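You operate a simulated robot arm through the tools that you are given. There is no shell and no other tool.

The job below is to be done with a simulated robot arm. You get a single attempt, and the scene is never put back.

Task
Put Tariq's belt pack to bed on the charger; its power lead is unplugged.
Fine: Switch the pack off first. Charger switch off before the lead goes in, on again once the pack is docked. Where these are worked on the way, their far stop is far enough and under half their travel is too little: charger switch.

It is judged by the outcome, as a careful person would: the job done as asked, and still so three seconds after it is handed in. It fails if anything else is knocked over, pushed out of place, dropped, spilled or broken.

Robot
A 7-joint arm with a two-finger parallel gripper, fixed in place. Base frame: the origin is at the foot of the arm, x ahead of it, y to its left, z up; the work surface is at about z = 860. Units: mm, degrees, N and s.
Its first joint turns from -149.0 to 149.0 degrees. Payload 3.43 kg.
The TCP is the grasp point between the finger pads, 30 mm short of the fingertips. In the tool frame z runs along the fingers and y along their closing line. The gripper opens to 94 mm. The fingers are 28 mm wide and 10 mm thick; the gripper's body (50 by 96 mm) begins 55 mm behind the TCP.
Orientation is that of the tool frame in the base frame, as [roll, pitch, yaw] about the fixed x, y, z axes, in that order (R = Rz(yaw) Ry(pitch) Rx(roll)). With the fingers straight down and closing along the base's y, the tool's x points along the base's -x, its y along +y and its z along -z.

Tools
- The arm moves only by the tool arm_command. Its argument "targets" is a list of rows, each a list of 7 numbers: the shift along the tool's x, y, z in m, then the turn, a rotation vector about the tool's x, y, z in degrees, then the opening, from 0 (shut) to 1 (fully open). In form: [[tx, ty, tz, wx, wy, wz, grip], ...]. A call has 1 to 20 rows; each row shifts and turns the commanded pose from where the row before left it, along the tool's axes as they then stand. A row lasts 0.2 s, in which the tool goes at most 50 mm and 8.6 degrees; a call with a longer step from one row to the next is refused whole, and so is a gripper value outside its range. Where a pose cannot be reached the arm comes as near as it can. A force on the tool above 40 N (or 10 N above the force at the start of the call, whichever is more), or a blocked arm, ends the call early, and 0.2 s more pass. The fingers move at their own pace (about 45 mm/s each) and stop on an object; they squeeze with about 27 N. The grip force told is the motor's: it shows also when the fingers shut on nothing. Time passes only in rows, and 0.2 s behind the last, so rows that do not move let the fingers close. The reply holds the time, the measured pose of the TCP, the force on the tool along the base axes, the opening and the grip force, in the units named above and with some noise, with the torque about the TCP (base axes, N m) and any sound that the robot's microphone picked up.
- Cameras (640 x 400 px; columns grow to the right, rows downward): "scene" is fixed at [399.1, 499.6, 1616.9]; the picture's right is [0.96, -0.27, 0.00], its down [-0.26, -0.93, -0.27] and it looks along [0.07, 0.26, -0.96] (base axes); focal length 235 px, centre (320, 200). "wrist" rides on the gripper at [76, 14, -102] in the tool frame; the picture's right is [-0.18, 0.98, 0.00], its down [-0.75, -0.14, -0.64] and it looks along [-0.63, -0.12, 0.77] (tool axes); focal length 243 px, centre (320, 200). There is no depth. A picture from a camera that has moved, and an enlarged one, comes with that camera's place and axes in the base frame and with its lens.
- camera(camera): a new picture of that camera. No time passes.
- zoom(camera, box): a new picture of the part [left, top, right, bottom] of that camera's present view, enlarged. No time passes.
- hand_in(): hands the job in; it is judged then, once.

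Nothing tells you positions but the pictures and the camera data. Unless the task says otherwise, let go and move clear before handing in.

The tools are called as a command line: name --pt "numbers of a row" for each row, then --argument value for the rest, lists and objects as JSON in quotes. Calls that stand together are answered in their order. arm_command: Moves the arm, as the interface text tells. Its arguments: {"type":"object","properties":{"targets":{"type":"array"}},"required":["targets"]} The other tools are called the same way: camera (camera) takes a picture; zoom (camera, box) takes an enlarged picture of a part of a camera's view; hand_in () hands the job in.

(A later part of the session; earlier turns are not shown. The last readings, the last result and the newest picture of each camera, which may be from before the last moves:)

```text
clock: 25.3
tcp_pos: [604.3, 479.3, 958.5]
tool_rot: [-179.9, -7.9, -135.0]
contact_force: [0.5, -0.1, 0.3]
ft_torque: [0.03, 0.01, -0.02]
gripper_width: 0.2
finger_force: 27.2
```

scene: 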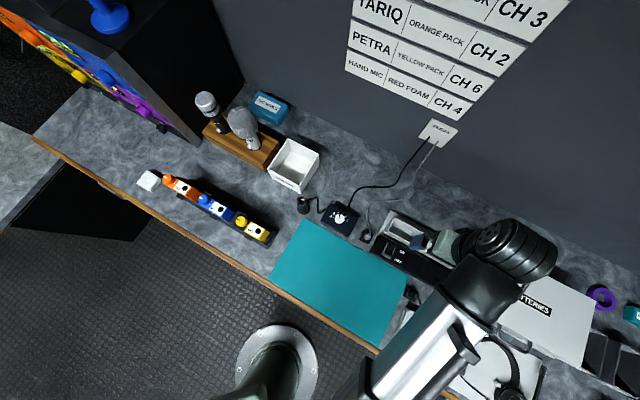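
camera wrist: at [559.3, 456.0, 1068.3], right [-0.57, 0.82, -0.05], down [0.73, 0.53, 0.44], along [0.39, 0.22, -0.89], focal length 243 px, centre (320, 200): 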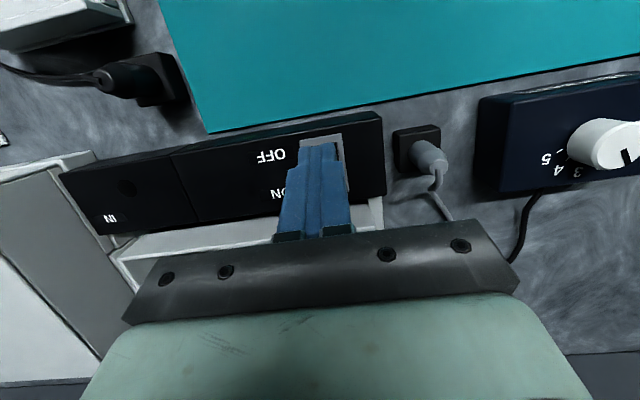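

Free again. Finish untilting, rise and look.

arm_command --pt "0 0 -0.01 0 -4 0 0" --pt "0 0 -0.01 0 -4 0 0" --pt "0 0 -0.03 0 0 0 0" --pt "0 0 -0.03 0 0 0 0.3" --pt "0 -0.03 -0.02 0 0 0 0.6" --pt "0 -0.03 0 0 0 0 1" --pt "0 0 0 0 0 0 1"

camera --camera "wrist"

zoom --camera "wrist" --box '[300, 20, 500, 160]'

zoom --camera "scene" --box '[350, 190, 450, 280]'

```text
clock: 26.9
tcp_pos: [649.6, 437.6, 1057.8]
tool_rot: [-179.9, 0.1, -135.0]
contact_force: [0.0, 0.4, 0.6]
ft_torque: [-0.02, 0.01, -0.02]
gripper_width: 83.7
finger_force: 0.1
```

```text
taken
camera wrist: at [585.3, 395.5, 1160.4], right [-0.56, 0.83, 0.0], down [0.63, 0.43, 0.64], along [0.53, 0.36, -0.77], focal length 243 px, centre (320, 200)
```

wrist: 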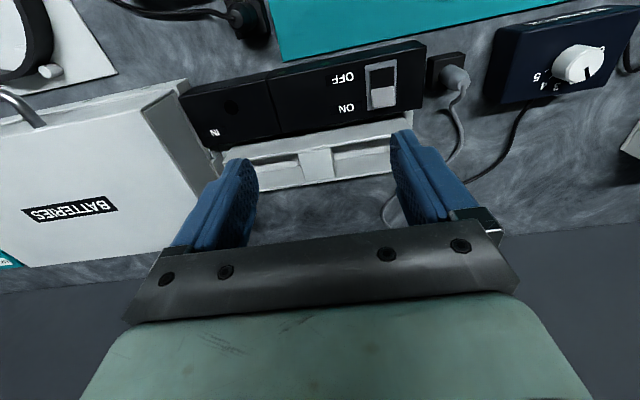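

```text
2.86 times, centred on (400, 90) of wrist
camera zoom: at [585.3, 395.5, 1160.4], right [-0.56, 0.83, 0.0], down [0.63, 0.43, 0.64], along [0.53, 0.36, -0.77], focal length 693 px, centre (91, 514)
```

zoom: 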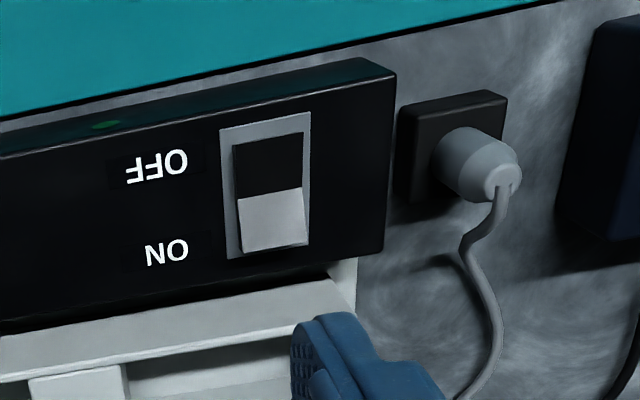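

```text
4.44 times, centred on (400, 235) of scene
camera zoom: at [399.1, 499.6, 1616.9], right [0.96, -0.27, 0.0], down [-0.26, -0.93, -0.27], along [0.07, 0.26, -0.96], focal length 1044 px, centre (-36, 44)
```

zoom: 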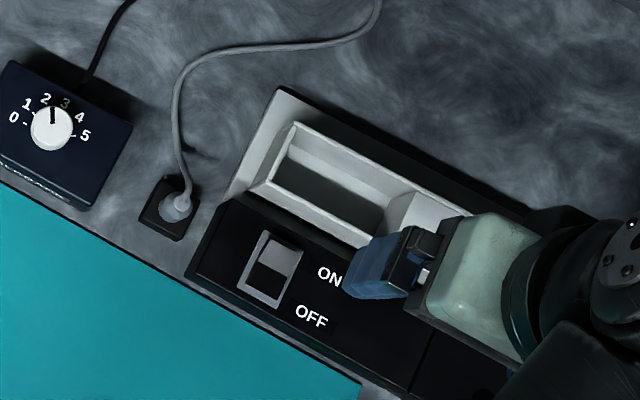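

The ON half is now raised and the OFF half pressed: charger switch is OFF. Now I go look closely at the grey plug in its parking block.

arm_command --pt "0.0032 0.0359 0.01445 0 0 0 1" --pt "0.0032 0.0359 0.01445 0 0 0 1" --pt "0.0032 0.0359 0.01445 0 0 0 1" --pt "0.0032 0.0359 0.01445 0 0 0 1" --pt "0 0 0 0 0 0 1"

camera --camera "wrist"

zoom --camera "wrist" --box '[220, 60, 420, 200]'

camera --camera "scene"

zoom --camera "scene" --box '[350, 200, 410, 250]'

```text
clock: 28.1
tcp_pos: [534.4, 534.1, 1004.3]
tool_rot: [-179.9, 0.1, -135.0]
contact_force: [0.1, -0.2, -0.9]
ft_torque: [-0.02, 0.01, 0.03]
gripper_width: 94.1
finger_force: 0.1
```

```text
taken
camera wrist: at [470.3, 489.7, 1105.4], right [-0.56, 0.83, 0.0], down [0.63, 0.43, 0.64], along [0.53, 0.36, -0.77], focal length 243 px, centre (320, 200)
```

wrist: 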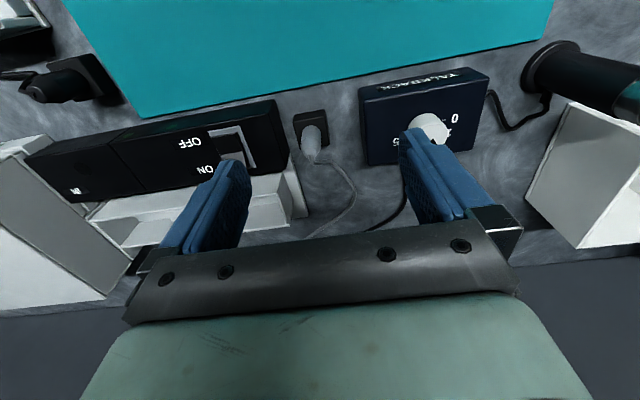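

```text
2.86 times, centred on (320, 130) of wrist
camera zoom: at [470.3, 489.7, 1105.4], right [-0.56, 0.83, 0.0], down [0.63, 0.43, 0.64], along [0.53, 0.36, -0.77], focal length 693 px, centre (320, 400)
```

zoom: 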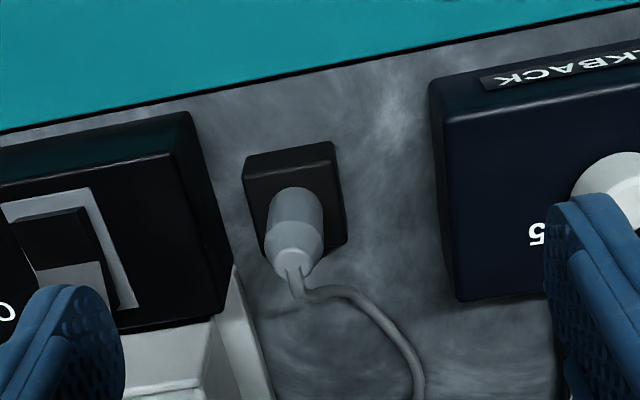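

```text
taken
```

scene: 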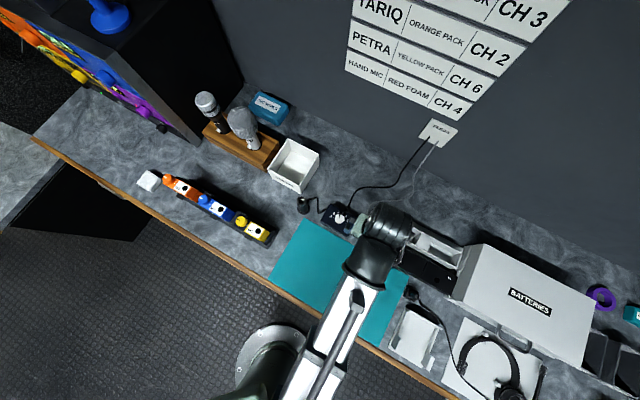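

```text
8.00 times, centred on (380, 225) of scene
camera zoom: at [399.1, 499.6, 1616.9], right [0.96, -0.27, 0.0], down [-0.26, -0.93, -0.27], along [0.07, 0.26, -0.96], focal length 1879 px, centre (-160, 0)
```

zoom: 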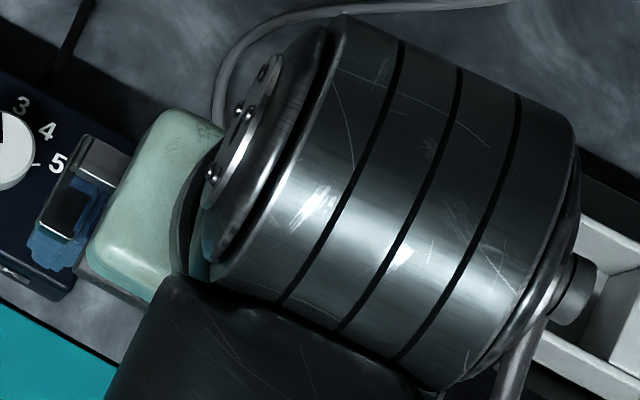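

The plug is a vertical cone at about (561, 541), z 881–912, standing in a small block close to the charger's end. I'll narrow the gripper and descend partway over it, then check.

arm_command --pt "-0.0248 -0.0128 0 0 0 0 0.4" --pt "0 0 0.03 0 0 0 0.3" --pt "0 0 0.025 0 0 0 0.3" --pt "0 0 0 0 0 0 0.3"

zoom --camera "wrist" --box '[220, 60, 420, 200]'

```text
clock: 29.1
tcp_pos: [564.4, 540.5, 945.4]
tool_rot: [-179.9, 0.1, -134.9]
contact_force: [-0.4, 0.6, -0.4]
ft_torque: [0.0, -0.01, 0.01]
gripper_width: 28.1
finger_force: 0.1
```

```text
2.86 times, centred on (320, 130) of wrist
camera zoom: at [499.0, 496.4, 1047.9], right [-0.56, 0.83, 0.0], down [0.63, 0.43, 0.64], along [0.53, 0.36, -0.77], focal length 693 px, centre (320, 400)
```

zoom: 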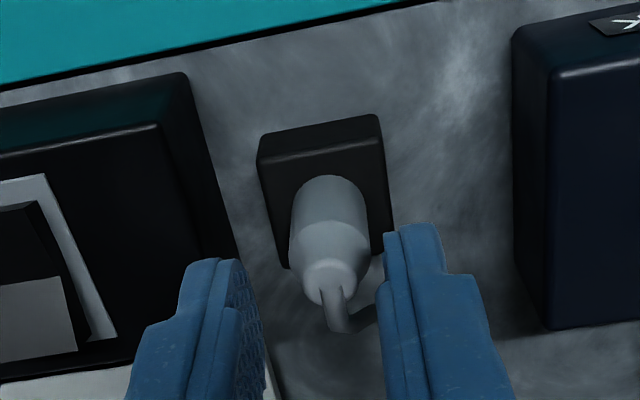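

arm_command --pt "0 0.003 0 0 0 0 0.3" --pt "0 0 0.01 0 0 0 0.3" --pt "0 0 0.008 0 0 0 0.3" --pt "0 0 0 0 0 0 0.3"

zoom --camera "wrist" --box '[220, 60, 420, 200]'

```text
clock: 30.1
tcp_pos: [560.9, 541.7, 927.5]
tool_rot: [-179.8, 0.2, -134.9]
contact_force: [-0.5, 0.0, 0.1]
ft_torque: [0.01, 0.0, -0.01]
gripper_width: 28.1
finger_force: 0.0
```

```text
2.86 times, centred on (320, 130) of wrist
camera zoom: at [496.8, 498.0, 1029.7], right [-0.56, 0.83, 0.0], down [0.63, 0.43, 0.64], along [0.53, 0.36, -0.77], focal length 693 px, centre (320, 400)
```

zoom: 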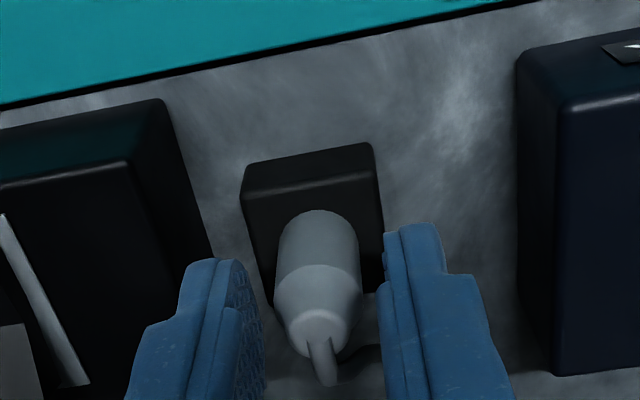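

Centred. Descend the rest and grip.

arm_command --pt "0 0 0.007 0 0 0 0.3" --pt "0 0 0.006 0 0 0 0.3" --pt "0 0 0 0 0 0 0.0" --pt "0 0 0 0 0 0 0.0" --pt "0 0 0 0 0 0 0.0"

zoom --camera "wrist" --box '[220, 60, 420, 200]'

```text
clock: 31.3
tcp_pos: [562.7, 540.8, 914.0]
tool_rot: [-179.9, 0.2, -135.0]
contact_force: [1.2, -0.6, 1.0]
ft_torque: [0.0, 0.0, 0.02]
gripper_width: 17.3
finger_force: 27.4
```

```text
2.86 times, centred on (320, 130) of wrist
camera zoom: at [497.0, 497.4, 1017.0], right [-0.56, 0.83, 0.0], down [0.63, 0.43, 0.64], along [0.53, 0.36, -0.77], focal length 693 px, centre (320, 400)
```

zoom: 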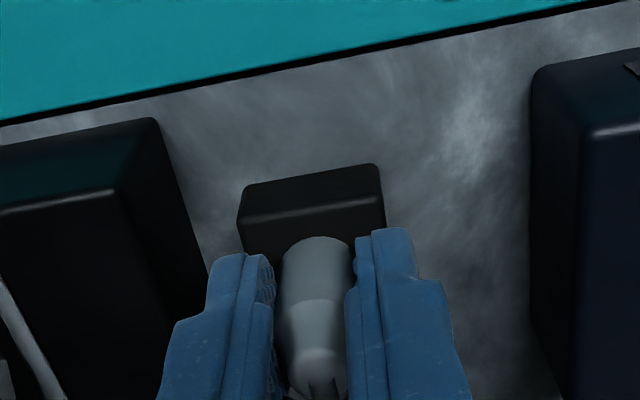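

Plug gripped (17 mm). Lift slowly out of the block.

arm_command --pt "0 0 -0.008 0 0 0 0" --pt "0 0 -0.01 0 0 0 0" --pt "0 0 -0.015 0 0 0 0" --pt "0 0 -0.02 0 0 0 0" --pt "0 0 0 0 0 0 0"

camera --camera "wrist"

camera --camera "scene"

```text
clock: 32.5
tcp_pos: [562.8, 538.4, 968.4]
tool_rot: [-179.9, 0.0, -134.9]
contact_force: [0.2, -0.5, -0.4]
ft_torque: [-0.01, -0.04, 0.02]
gripper_width: 17.0
finger_force: 26.7
```

```text
taken
camera wrist: at [497.3, 496.4, 1070.3], right [-0.56, 0.83, 0.0], down [0.63, 0.43, 0.64], along [0.53, 0.36, -0.77], focal length 243 px, centre (320, 200)
```

wrist: 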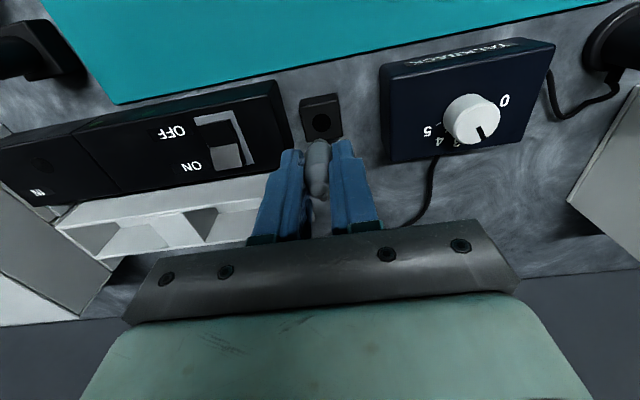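

```text
taken
```

scene: 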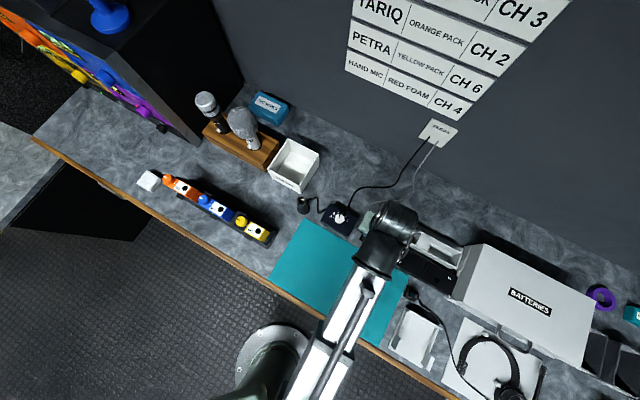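

The plug is out and the block stayed. Carry it over above the IN socket.

arm_command --pt "0 0 -0.025 0 0 0 0" --pt "0.002 -0.0381 0 0 0 0 0" --pt "0.002 -0.0381 0 0 0 0 0" --pt "0.002 -0.0381 0 0 0 0 0" --pt "0.002 -0.0381 0 0 0 0 0" --pt "0.002 -0.0381 0 0 0 0 0" --pt "0.002 -0.0381 0 0 0 0 0" --pt "0 0 0 0 0 0 0"

camera --camera "wrist"

zoom --camera "wrist" --box '[220, 60, 420, 200]'

camera --camera "scene"

```text
clock: 34.3
tcp_pos: [719.1, 369.9, 993.9]
tool_rot: [-179.8, 0.1, -134.9]
contact_force: [-0.1, 0.0, -0.2]
ft_torque: [0.02, 0.05, 0.02]
gripper_width: 17.1
finger_force: 27.0
```

```text
taken
camera wrist: at [653.7, 326.6, 1096.2], right [-0.56, 0.83, 0.0], down [0.63, 0.43, 0.64], along [0.53, 0.36, -0.77], focal length 243 px, centre (320, 200)
```

wrist: 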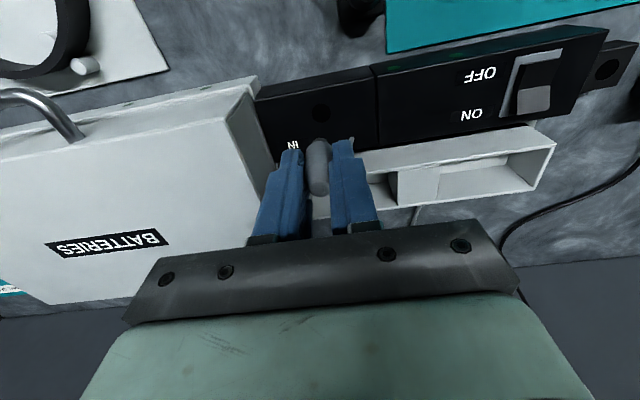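

```text
2.86 times, centred on (320, 130) of wrist
camera zoom: at [653.7, 326.6, 1096.2], right [-0.56, 0.83, 0.0], down [0.63, 0.43, 0.64], along [0.53, 0.36, -0.77], focal length 693 px, centre (320, 400)
```

zoom: 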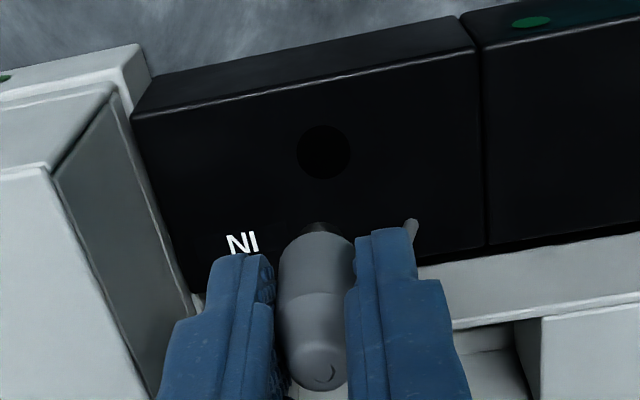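

```text
taken
```

scene: 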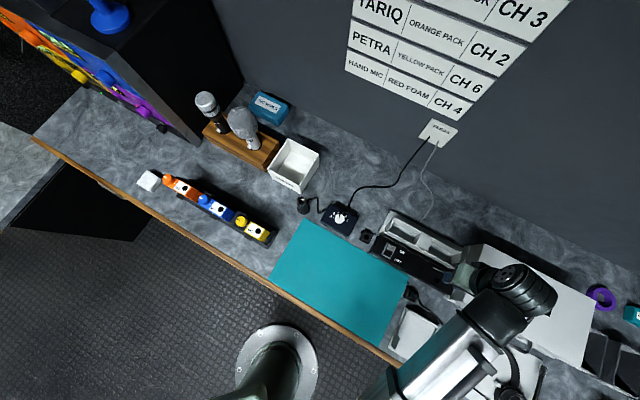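

The IN hole lies about 4 mm nearer the front than the plug. Shift and descend partway, then check again.

arm_command --pt "0.0036 0.0013 0 0 0 0 0" --pt "0 0 0.015 0 0 0 0" --pt "0 0 0.015 0 0 0 0" --pt "0 0 0 0 0 0 0"

zoom --camera "wrist" --box '[260, 80, 380, 170]'

zoom --camera "scene" --box '[410, 240, 480, 300]'

```text
clock: 35.3
tcp_pos: [712.0, 370.1, 965.3]
tool_rot: [-179.8, 0.1, -134.9]
contact_force: [0.5, 0.6, -0.8]
ft_torque: [0.0, 0.0, -0.01]
gripper_width: 17.2
finger_force: 26.5
```

```text
4.44 times, centred on (320, 125) of wrist
camera zoom: at [646.5, 327.2, 1067.2], right [-0.56, 0.83, 0.0], down [0.63, 0.43, 0.64], along [0.53, 0.36, -0.77], focal length 1078 px, centre (320, 533)
```

zoom: 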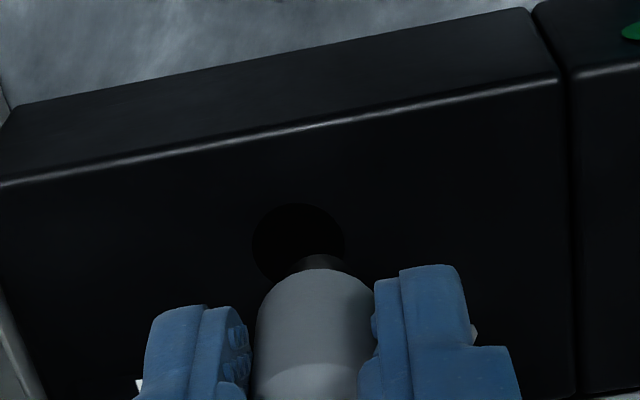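

```text
6.67 times, centred on (445, 270) of scene
camera zoom: at [399.1, 499.6, 1616.9], right [0.96, -0.27, 0.0], down [-0.26, -0.93, -0.27], along [0.07, 0.26, -0.96], focal length 1566 px, centre (-513, -267)
```

zoom: 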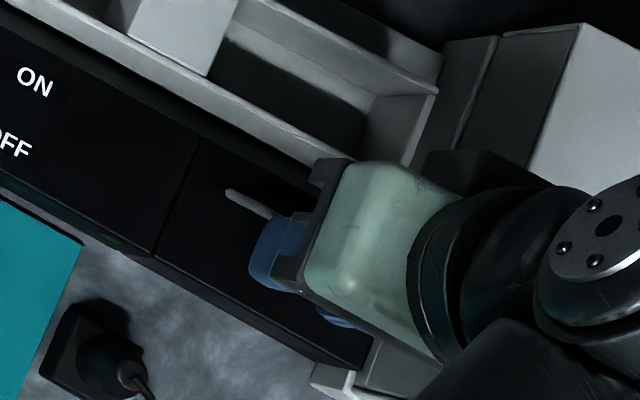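

zoom --camera "scene" --box '[425, 255, 460, 285]'

zoom --camera "scene" --box '[380, 110, 480, 260]'

camera --camera "wrist"

```text
13.33 times, centred on (442, 270) of scene
camera zoom: at [399.1, 499.6, 1616.9], right [0.96, -0.27, 0.0], down [-0.26, -0.93, -0.27], along [0.07, 0.26, -0.96], focal length 3132 px, centre (-1313, -733)
```

zoom: 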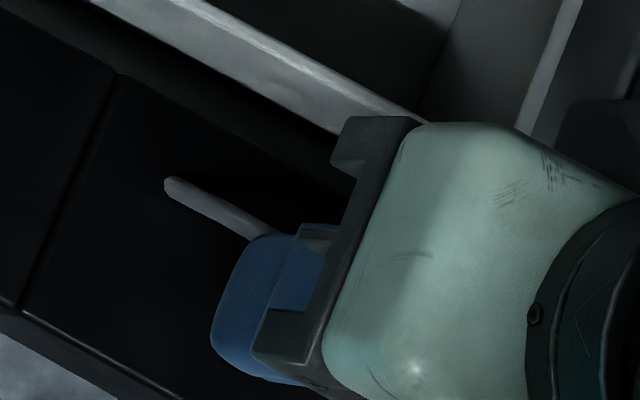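

```text
2.67 times, centred on (430, 185) of scene
camera zoom: at [399.1, 499.6, 1616.9], right [0.96, -0.27, 0.0], down [-0.26, -0.93, -0.27], along [0.07, 0.26, -0.96], focal length 626 px, centre (27, 240)
```

zoom: 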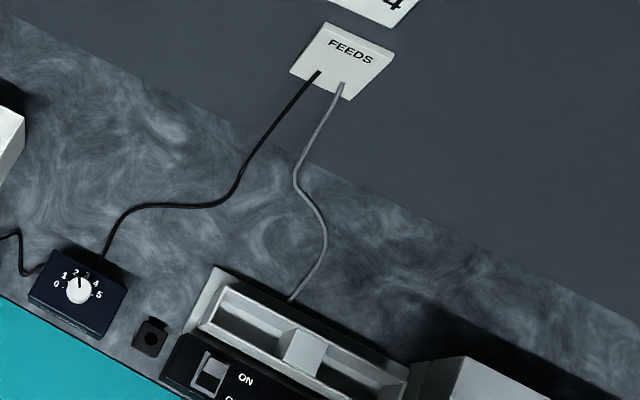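

```text
taken
camera wrist: at [646.5, 327.2, 1067.2], right [-0.56, 0.83, 0.0], down [0.63, 0.43, 0.64], along [0.53, 0.36, -0.77], focal length 243 px, centre (320, 200)
```

wrist: 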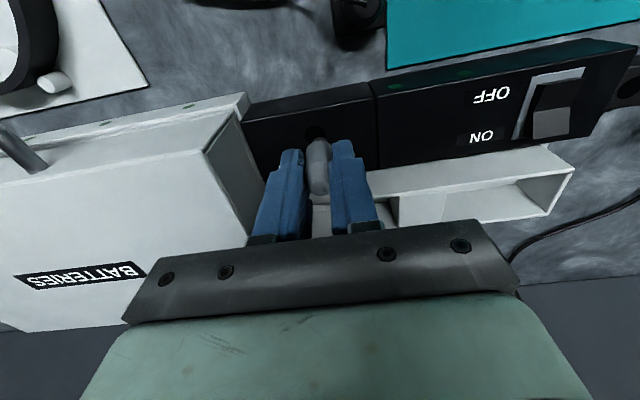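

arm_command --pt "0 0 0 0 0 0 0" --pt "0 0 0 0 0 0 0" --pt "0 0 0 0 0 0 0"

zoom --camera "wrist" --box '[260, 80, 380, 170]'

```text
clock: 36.1
tcp_pos: [711.3, 370.2, 966.1]
tool_rot: [-179.9, 0.0, -135.0]
contact_force: [0.5, 0.4, -0.7]
ft_torque: [-0.01, 0.0, -0.05]
gripper_width: 17.2
finger_force: 26.9
```

```text
4.44 times, centred on (320, 125) of wrist
camera zoom: at [646.5, 327.1, 1067.3], right [-0.56, 0.83, 0.0], down [0.63, 0.43, 0.64], along [0.53, 0.36, -0.77], focal length 1078 px, centre (320, 533)
```

zoom: 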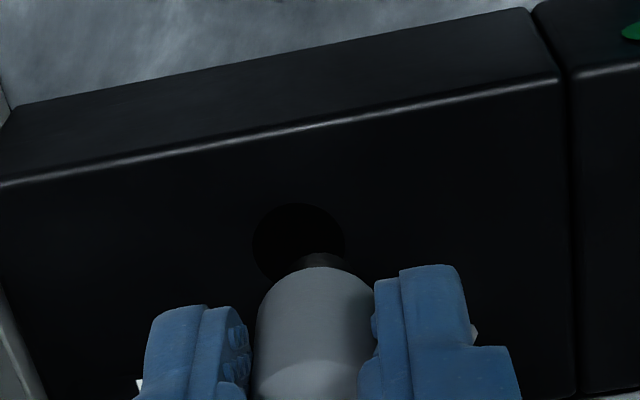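

arm_command --pt "0.0006 -0.0037 0 0 0 0 0" --pt "0 0 0.008 0 0 0 0" --pt "0 0 0 0 0 0 0" --pt "0 0 0 0 0 0 0"

zoom --camera "wrist" --box '[260, 80, 380, 170]'

```text
clock: 37.1
tcp_pos: [713.7, 366.5, 957.8]
tool_rot: [-179.8, 0.1, -134.9]
contact_force: [0.4, 0.2, -0.5]
ft_torque: [-0.01, -0.04, 0.01]
gripper_width: 17.3
finger_force: 27.1
```

```text
4.44 times, centred on (320, 125) of wrist
camera zoom: at [649.0, 323.2, 1060.0], right [-0.56, 0.83, 0.0], down [0.63, 0.43, 0.64], along [0.53, 0.36, -0.77], focal length 1078 px, centre (320, 533)
```

zoom: 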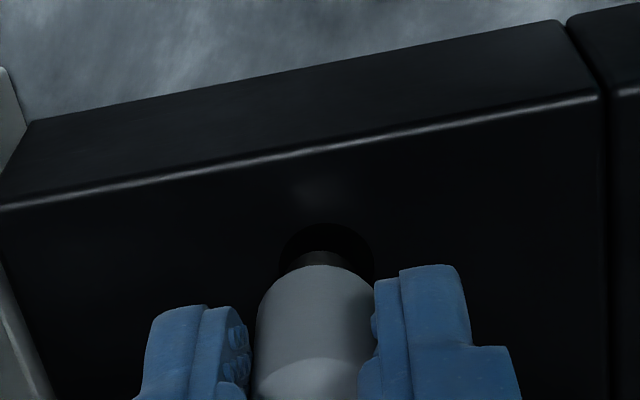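

Aligned. Descend in small steps watching force.

arm_command --pt "0 0.0006 0.005 0 0 0 0" --pt "0 0 0.005 0 0 0 0" --pt "0 0 0.005 0 0 0 0" --pt "0 0 0 0 0 0 0"

zoom --camera "wrist" --box '[260, 80, 380, 170]'

```text
clock: 38.1
tcp_pos: [713.0, 366.8, 941.5]
tool_rot: [-179.9, 0.1, -135.1]
contact_force: [-0.3, 0.5, 1.9]
ft_torque: [-0.03, -0.01, -0.01]
gripper_width: 17.1
finger_force: 27.2
```

```text
4.44 times, centred on (320, 125) of wrist
camera zoom: at [648.2, 323.9, 1043.4], right [-0.56, 0.83, 0.0], down [0.63, 0.43, 0.64], along [0.53, 0.36, -0.77], focal length 1078 px, centre (320, 533)
```

zoom: 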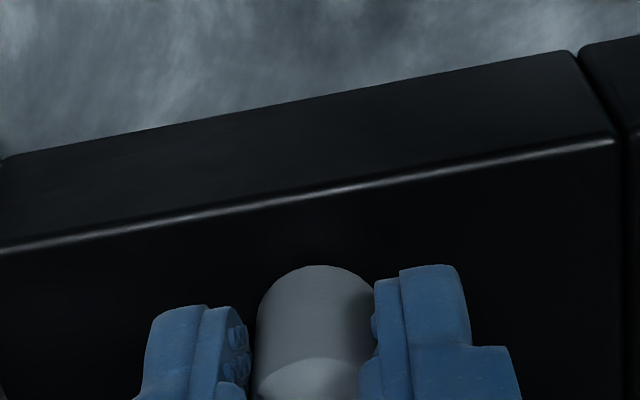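

Pin entering the socket. Continue until it seats.

arm_command --pt "0 0 0.003 0 0 0 0" --pt "0 0 0.003 0 0 0 0" --pt "0 0 0 0 0 0 0"

arm_command --pt "0 0 0.002 0 0 0 0" --pt "0 0 0.002 0 0 0 0" --pt "0 0 0 0 0 0 0"

zoom --camera "wrist" --box '[260, 80, 380, 170]'

```text
clock: 38.9
tcp_pos: [712.1, 368.0, 934.8]
tool_rot: [-179.8, 0.0, -135.1]
contact_force: [1.6, -4.8, 16.0]
ft_torque: [-0.11, -0.06, -0.02]
gripper_width: 17.1
finger_force: 26.1
```

```text
clock: 39.7
tcp_pos: [713.6, 366.8, 929.9]
tool_rot: [-179.9, 0.1, -135.0]
contact_force: [0.0, 4.0, 11.6]
ft_torque: [0.11, 0.21, 0.03]
gripper_width: 17.4
finger_force: 27.3
```

```text
4.44 times, centred on (320, 125) of wrist
camera zoom: at [648.3, 323.9, 1032.3], right [-0.56, 0.83, 0.0], down [0.63, 0.43, 0.64], along [0.53, 0.36, -0.77], focal length 1078 px, centre (320, 533)
```

zoom: 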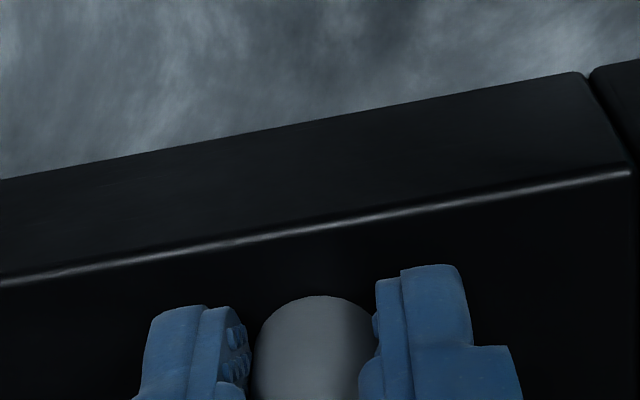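

Fingertips are at the charger surface, so release, rise, and check how far the plug is in.

arm_command --pt "0 0 -0.002 0 0 0 0" --pt "0 0 0 0 0 0 0.35" --pt "0 0 0 0 0 0 0.35" --pt "0 0 -0.02 0 0 0 0.35" --pt "0 0 -0.03 0 0 0 0.35" --pt "0 0 -0.03 0 0 0 0.5" --pt "0 0 0 0 0 0 0.5" --pt "0 0 0 0 0 0 0.5"

camera --camera "wrist"

zoom --camera "wrist" --box '[240, 60, 400, 180]'

zoom --camera "scene" --box '[410, 240, 480, 300]'

```text
clock: 41.5
tcp_pos: [714.3, 366.5, 1014.5]
tool_rot: [-179.8, 0.2, -135.0]
contact_force: [0.5, 0.7, -0.2]
ft_torque: [-0.02, -0.01, -0.01]
gripper_width: 46.7
finger_force: 0.2
```

```text
taken
camera wrist: at [650.6, 322.7, 1115.7], right [-0.56, 0.83, 0.0], down [0.63, 0.43, 0.64], along [0.53, 0.36, -0.77], focal length 243 px, centre (320, 200)
```

wrist: 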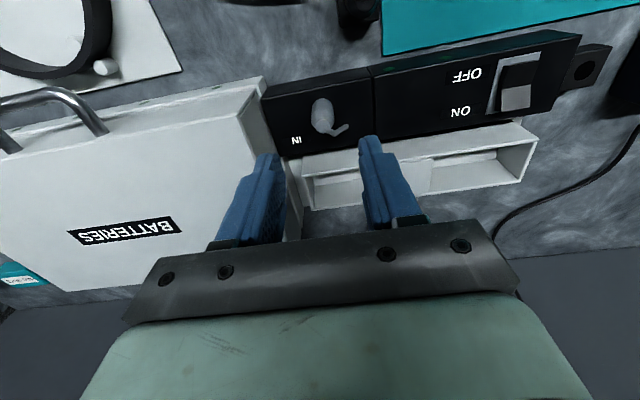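

```text
3.33 times, centred on (320, 120) of wrist
camera zoom: at [650.6, 322.7, 1115.7], right [-0.56, 0.83, 0.0], down [0.63, 0.43, 0.64], along [0.53, 0.36, -0.77], focal length 809 px, centre (320, 467)
```

zoom: 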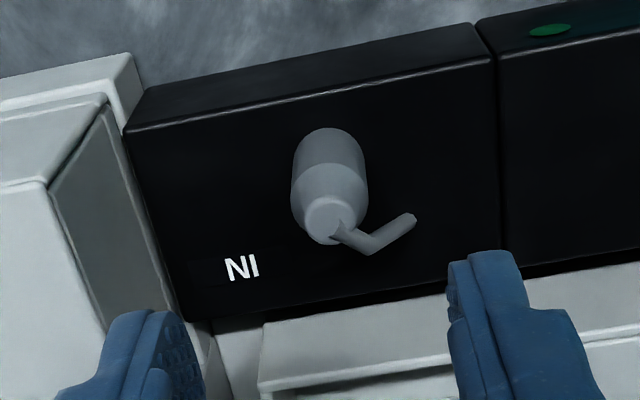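

```text
6.67 times, centred on (445, 270) of scene
camera zoom: at [399.1, 499.6, 1616.9], right [0.96, -0.27, 0.0], down [-0.26, -0.93, -0.27], along [0.07, 0.26, -0.96], focal length 1566 px, centre (-513, -267)
```

zoom: 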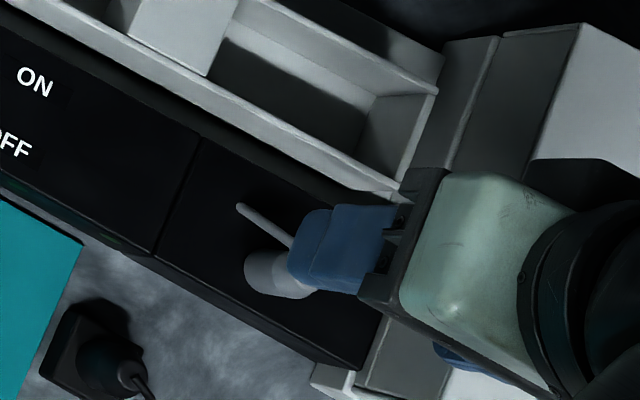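

The plug appears flush. I'll press lightly on its top with closed fingers to make sure it's fully home.

arm_command --pt "0 0 0 0 0 0 0" --pt "0 0 0.02 0 0 0 0" --pt "0 0 0.02 0 0 0 0" --pt "0 0 0.004 0 0 0 0" --pt "0 0 0.002 0 0 0 0" --pt "0 0 0 0 0 0 0"

arm_command --pt "0 0 0.0015 0 0 0 0" --pt "0 0 0.0015 0 0 0 0" --pt "0 0 0 0 0 0 0"

zoom --camera "wrist" --box '[240, 60, 400, 180]'

```text
clock: 42.9
tcp_pos: [714.5, 367.3, 968.1]
tool_rot: [-179.9, 0.2, -135.1]
contact_force: [3.6, -0.6, 29.1]
ft_torque: [-0.03, -0.05, 0.01]
gripper_width: 0.1
finger_force: 27.2
```

```text
clock: 43.3
tcp_pos: [714.5, 366.7, 967.2]
tool_rot: [-179.7, 0.3, -135.1]
contact_force: [-1.4, -0.8, 13.0]
ft_torque: [-0.06, 0.09, 0.0]
gripper_width: 0.2
finger_force: 27.0
stopped in row 1: the force on the tool passed its limit at 44 N (the readings are from after the stop); the commanded pose is now the measured one
```

```text
3.33 times, centred on (320, 120) of wrist
camera zoom: at [649.9, 323.3, 1069.7], right [-0.56, 0.83, 0.0], down [0.63, 0.43, 0.65], along [0.53, 0.36, -0.76], focal length 809 px, centre (320, 467)
```

zoom: 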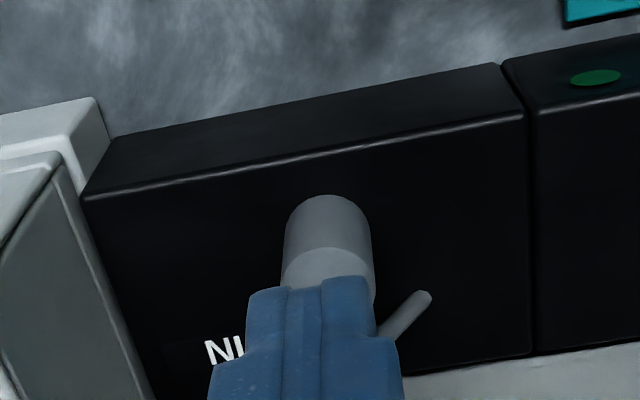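

The plug resists 44 N — it's fully home. Now I rise and look at the charging bays before fetching the pack.

arm_command --pt "0 0 -0.03 0 0 0 0" --pt "0 0 -0.04 0 0 0 0" --pt "0 0.039 -0.02 0 0 0 0" --pt "0 0.039 0 0 0 0 0" --pt "-0.023 0.039 0 0 0 0 0" --pt "-0.023 0 0 0 0 0 0" --pt "0 0 0 0 0 0 0" --pt "0 0 0 0 0 0 0"

camera --camera "wrist"

zoom --camera "wrist" --box '[200, 40, 440, 200]'

zoom --camera "scene" --box '[370, 200, 480, 290]'

```text
clock: 45.1
tcp_pos: [664.0, 484.8, 1057.7]
tool_rot: [-179.7, 0.1, -135.0]
contact_force: [0.5, 0.3, -0.8]
ft_torque: [0.0, -0.01, 0.03]
gripper_width: 0.1
finger_force: 27.4
```

```text
taken
camera wrist: at [598.9, 441.4, 1159.4], right [-0.56, 0.83, 0.0], down [0.63, 0.43, 0.65], along [0.53, 0.36, -0.76], focal length 243 px, centre (320, 200)
```

wrist: 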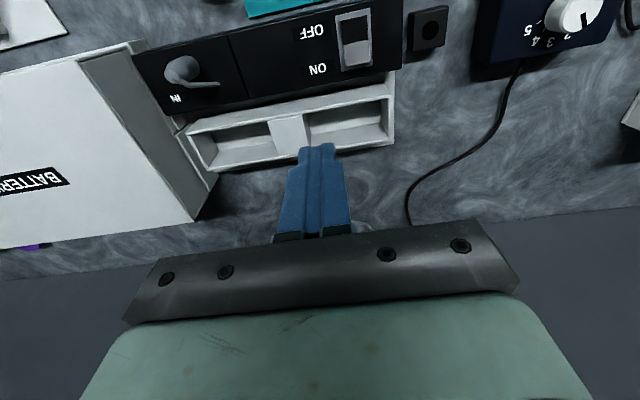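

```text
2.50 times, centred on (320, 120) of wrist
camera zoom: at [598.9, 441.4, 1159.4], right [-0.56, 0.83, 0.0], down [0.63, 0.43, 0.65], along [0.53, 0.36, -0.76], focal length 606 px, centre (320, 400)
```

zoom: 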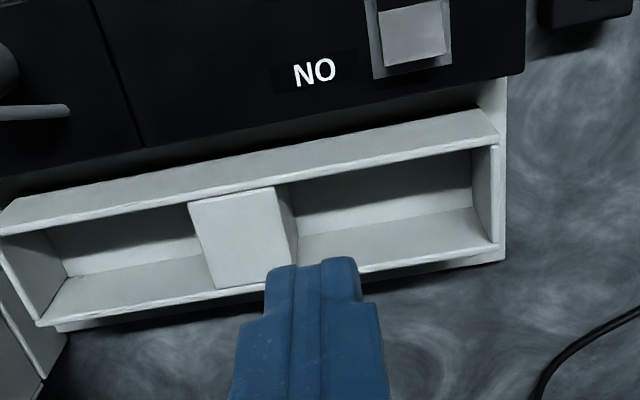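

```text
4.44 times, centred on (425, 245) of scene
camera zoom: at [399.1, 499.6, 1616.9], right [0.96, -0.27, 0.0], down [-0.26, -0.93, -0.27], along [0.07, 0.26, -0.96], focal length 1044 px, centre (-147, 0)
```

zoom: 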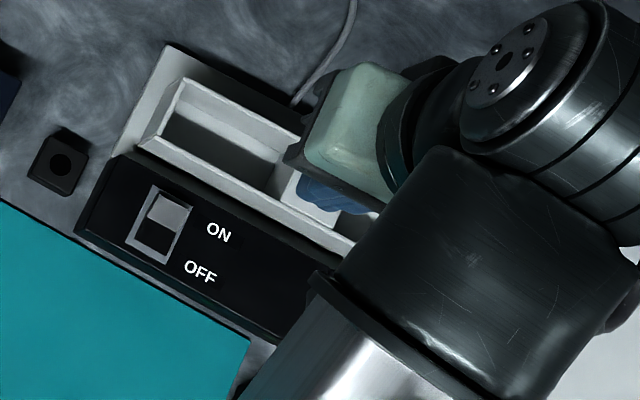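

The bays are plain rectangular pockets; I'll use the left one. Now back to the rack to fetch the orange pack, at safe height.

arm_command --pt "0.004 0.0427 -0.005 0 0 0 0.3" --pt "0.004 0.0427 -0.005 0 0 0 0.5" --pt "0.004 0.0427 -0.005 0 0 0 0.75" --pt "0.004 0.0427 -0.005 0 0 0 0.75" --pt "0.004 0.0427 -0.005 0 0 0 0.75" --pt "0.004 0.0427 -0.005 0 0 0 0.75" --pt "0.004 0.0427 -0.005 0 0 0 0.75" --pt "0.004 0.0427 -0.005 0 0 0 0.75" --pt "0.0185 0.0399 0 0 0 0 0.75" --pt "0.0185 0.0399 0 0 0 0 0.75" --pt "0.0185 0.0399 0 0 0 0 0.75" --pt "0.0185 0.0399 0 0 0 0 0.75" --pt "0.0185 0.0399 0 0 0 0 0.75" --pt "0.0185 0.0399 0 0 0 0 0.75" --pt "0.0185 0.0399 0 0 0 0 0.75" --pt "0.0185 0.0399 0 0 0 0 0.75" --pt "0 0 0 0 0 0 0.75"

zoom --camera "scene" --box '[360, 200, 480, 290]'

zoom --camera "scene" --box '[385, 205, 435, 245]'

camera --camera "scene"

```text
clock: 48.7
tcp_pos: [69.9, 823.1, 1091.8]
tool_rot: [-179.8, 0.2, -135.1]
contact_force: [-0.2, 0.3, -0.3]
ft_torque: [-0.03, 0.01, -0.01]
gripper_width: 70.6
finger_force: 0.1
```

```text
4.44 times, centred on (420, 245) of scene
camera zoom: at [399.1, 499.6, 1616.9], right [0.96, -0.27, 0.0], down [-0.26, -0.93, -0.27], along [0.07, 0.26, -0.96], focal length 1044 px, centre (-124, 0)
```

zoom: 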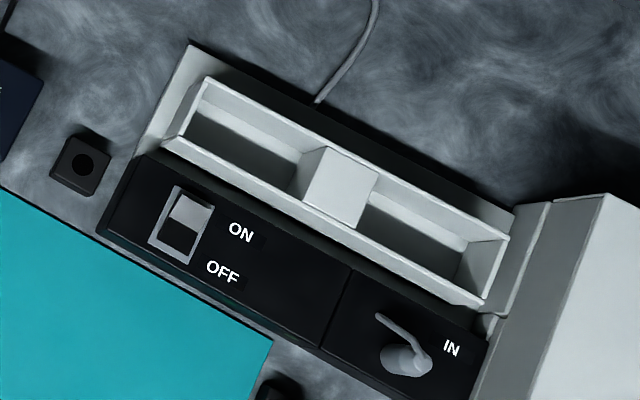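

```text
10.00 times, centred on (410, 225) of scene
camera zoom: at [399.1, 499.6, 1616.9], right [0.96, -0.27, 0.0], down [-0.26, -0.93, -0.27], along [0.07, 0.26, -0.96], focal length 2349 px, centre (-580, -50)
```

zoom: 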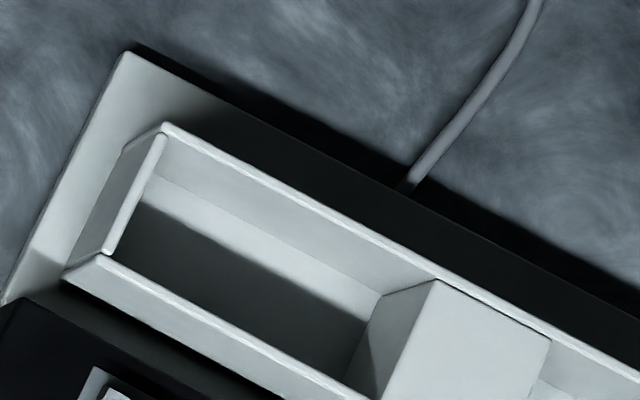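

```text
taken
```

scene: 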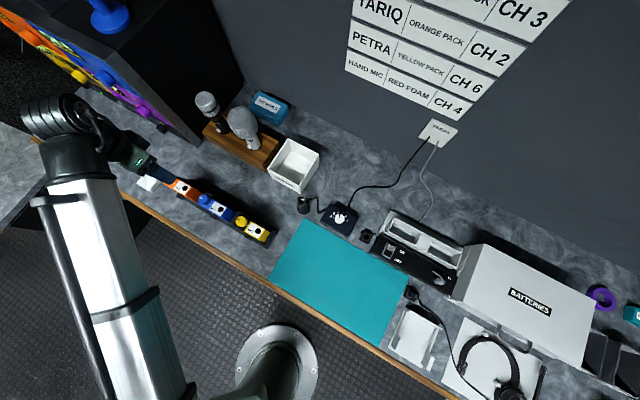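

Left bay: rim z≈910, centre about (670.6, 526), inner ≈ 88×42 mm; pack ≈ 80×28 mm centred near (62, 828). Now turn the gripper to close across the pack's thickness.

arm_command --pt "0 0 0 0 0 -8.18 0.75" --pt "0 0 0 0 0 -8.18 0.75" --pt "0 0 0 0 0 -8.18 0.75" --pt "0 0 0 0 0 -8.18 0.75" --pt "0 0 0 0 0 -8.18 0.75" --pt "0 0 0 0 0 -8.18 0.75" --pt "0 0 0 0 0 -8.18 0.75" --pt "0 0 0 0 0 -8.18 0.75" --pt "0 0 0 0 0 -8.18 0.75" --pt "0 0 0 0 0 -8.18 0.75" --pt "0 0 0 0 0 -8.2 0.75" --pt "0 0 0 0 0 0 0.75" --pt "0 0 0 0 0 0 0.75"

camera --camera "wrist"

zoom --camera "wrist" --box '[220, 60, 420, 200]'

```text
clock: 51.5
tcp_pos: [71.1, 821.4, 1093.6]
tool_rot: [-179.7, -0.3, -45.0]
contact_force: [-0.8, 0.0, 0.8]
ft_torque: [0.0, -0.03, 0.03]
gripper_width: 70.8
finger_force: 0.0
```

```text
taken
camera wrist: at [113.7, 759.6, 1196.5], right [-0.83, -0.56, 0.0], down [-0.44, 0.63, 0.64], along [-0.36, 0.53, -0.77], focal length 243 px, centre (320, 200)
```

wrist: 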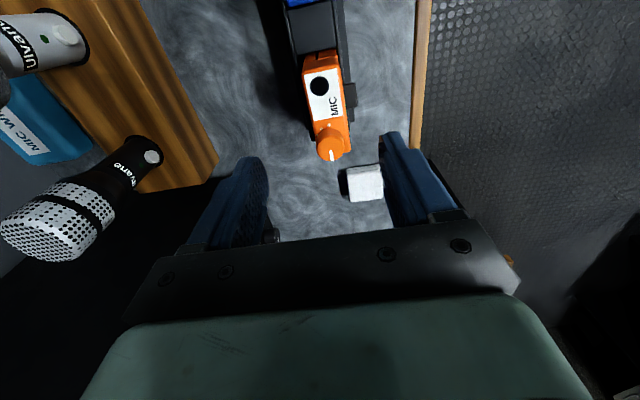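

```text
2.86 times, centred on (320, 130) of wrist
camera zoom: at [113.7, 759.6, 1196.5], right [-0.83, -0.56, 0.0], down [-0.44, 0.63, 0.64], along [-0.36, 0.53, -0.77], focal length 693 px, centre (320, 400)
```

zoom: 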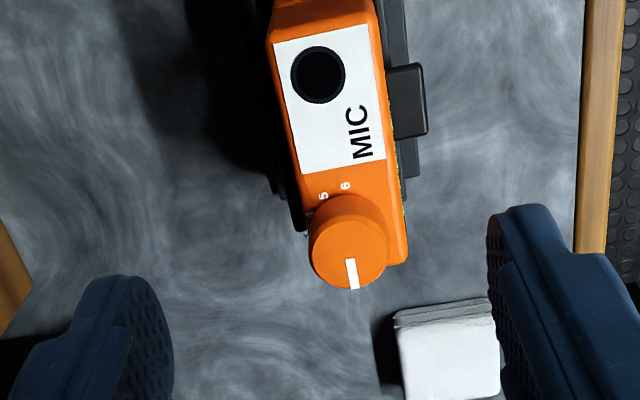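

Pack centre at about (61, 827); sides look clear above the rack. Centre over it and descend partway.

arm_command --pt "-0.01 0.003 0 0 0 0 0.75" --pt "0 0 0.03 0 0 0 0.7" --pt "0 0 0.03 0 0 0 0.65" --pt "0 0 0 0 0 0 0.65" --pt "0 0 0 0 0 0 0.65" --pt "0 0 0 0 0 0 0.65"

camera --camera "wrist"

zoom --camera "wrist" --box '[220, 60, 420, 200]'

zoom --camera "scene" --box '[140, 150, 240, 230]'

```text
clock: 52.9
tcp_pos: [62.4, 828.4, 1034.4]
tool_rot: [-179.7, -0.2, -45.0]
contact_force: [-0.7, 0.2, -0.1]
ft_torque: [-0.01, 0.0, 0.01]
gripper_width: 60.8
finger_force: 0.1
```

```text
taken
camera wrist: at [106.3, 765.3, 1135.3], right [-0.83, -0.56, 0.0], down [-0.44, 0.63, 0.64], along [-0.36, 0.53, -0.77], focal length 243 px, centre (320, 200)
```

wrist: 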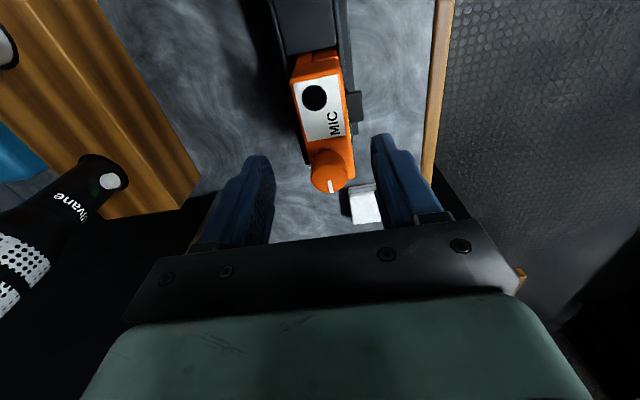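

```text
2.86 times, centred on (320, 130) of wrist
camera zoom: at [106.3, 765.3, 1135.3], right [-0.83, -0.56, 0.0], down [-0.44, 0.63, 0.64], along [-0.36, 0.53, -0.77], focal length 693 px, centre (320, 400)
```

zoom: 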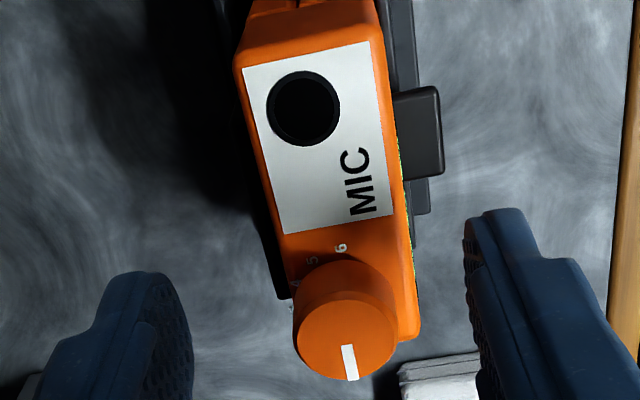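

```text
5.00 times, centred on (190, 190) of scene
camera zoom: at [399.1, 499.6, 1616.9], right [0.96, -0.27, 0.0], down [-0.26, -0.93, -0.27], along [0.07, 0.26, -0.96], focal length 1175 px, centre (970, 250)
```

zoom: 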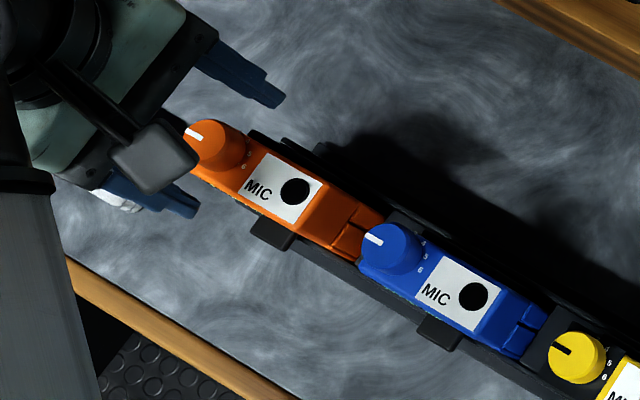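

Slight 2 mm correction, then lower and close on the pack.

arm_command --pt "0 0.002 0 0 0 0 0.65" --pt "0 0 0.018 0 0 0 0.65" --pt "0 0 0.018 0 0 0 0.65" --pt "0 0 0.014 0 0 0 0.65" --pt "0 0 0.012 0 0 0 0.65" --pt "0 0 0 0 0 0 0.65" --pt "0 0 0 0 0 0 0.65"

zoom --camera "wrist" --box '[220, 60, 420, 200]'

zoom --camera "scene" --box '[140, 150, 240, 230]'

```text
clock: 54.5
tcp_pos: [62.4, 827.6, 971.1]
tool_rot: [-179.8, -0.2, -45.0]
contact_force: [-0.1, 0.5, -0.1]
ft_torque: [0.01, 0.0, -0.01]
gripper_width: 61.1
finger_force: 0.1
```

```text
2.86 times, centred on (320, 130) of wrist
camera zoom: at [103.8, 763.2, 1073.9], right [-0.83, -0.56, 0.0], down [-0.44, 0.63, 0.64], along [-0.36, 0.53, -0.77], focal length 693 px, centre (320, 400)
```

zoom: 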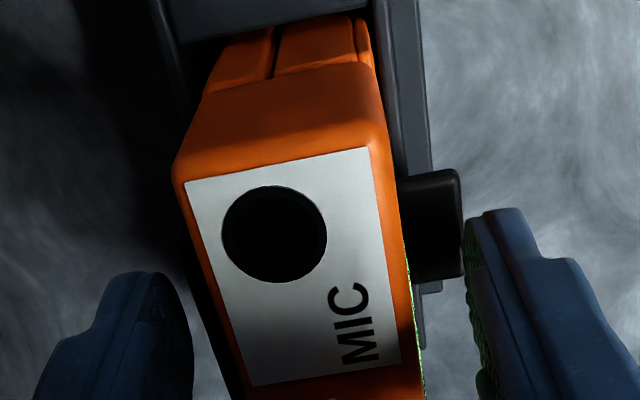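

```text
5.00 times, centred on (190, 190) of scene
camera zoom: at [399.1, 499.6, 1616.9], right [0.96, -0.27, 0.0], down [-0.26, -0.93, -0.27], along [0.07, 0.26, -0.96], focal length 1175 px, centre (970, 250)
```

zoom: 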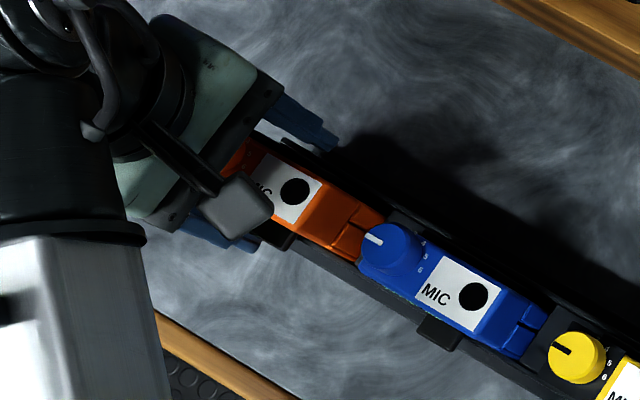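

Fingertips (z≈941) sit above the rack's tab (z≈925). Close.

arm_command --pt "0 0 0 0 0 0 0.45" --pt "0 0 0 0 0 0 0.35" --pt "0 0 0 0 0 0 0.2" --pt "0 0 0 0 0 0 0" --pt "0 0 0 0 0 0 0" --pt "0 0 0 0 0 0 0"

zoom --camera "wrist" --box '[220, 60, 420, 200]'

```text
clock: 55.9
tcp_pos: [60.4, 826.1, 971.8]
tool_rot: [-179.8, -0.3, -45.1]
contact_force: [1.1, 0.5, 1.2]
ft_torque: [0.15, -0.14, 0.0]
gripper_width: 41.4
finger_force: 26.6
```

```text
2.86 times, centred on (320, 130) of wrist
camera zoom: at [103.9, 763.2, 1074.0], right [-0.83, -0.56, 0.0], down [-0.44, 0.63, 0.64], along [-0.36, 0.53, -0.77], focal length 693 px, centre (320, 400)
```

zoom: 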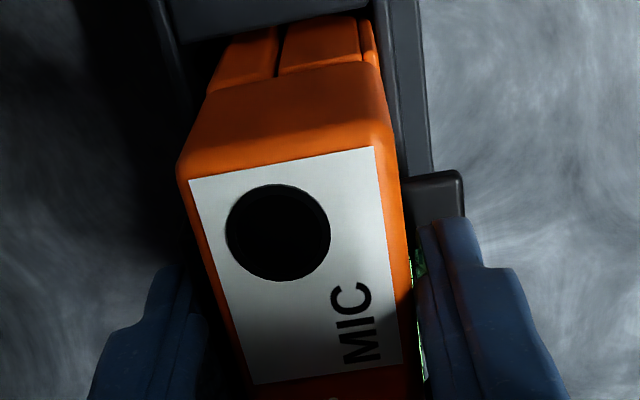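

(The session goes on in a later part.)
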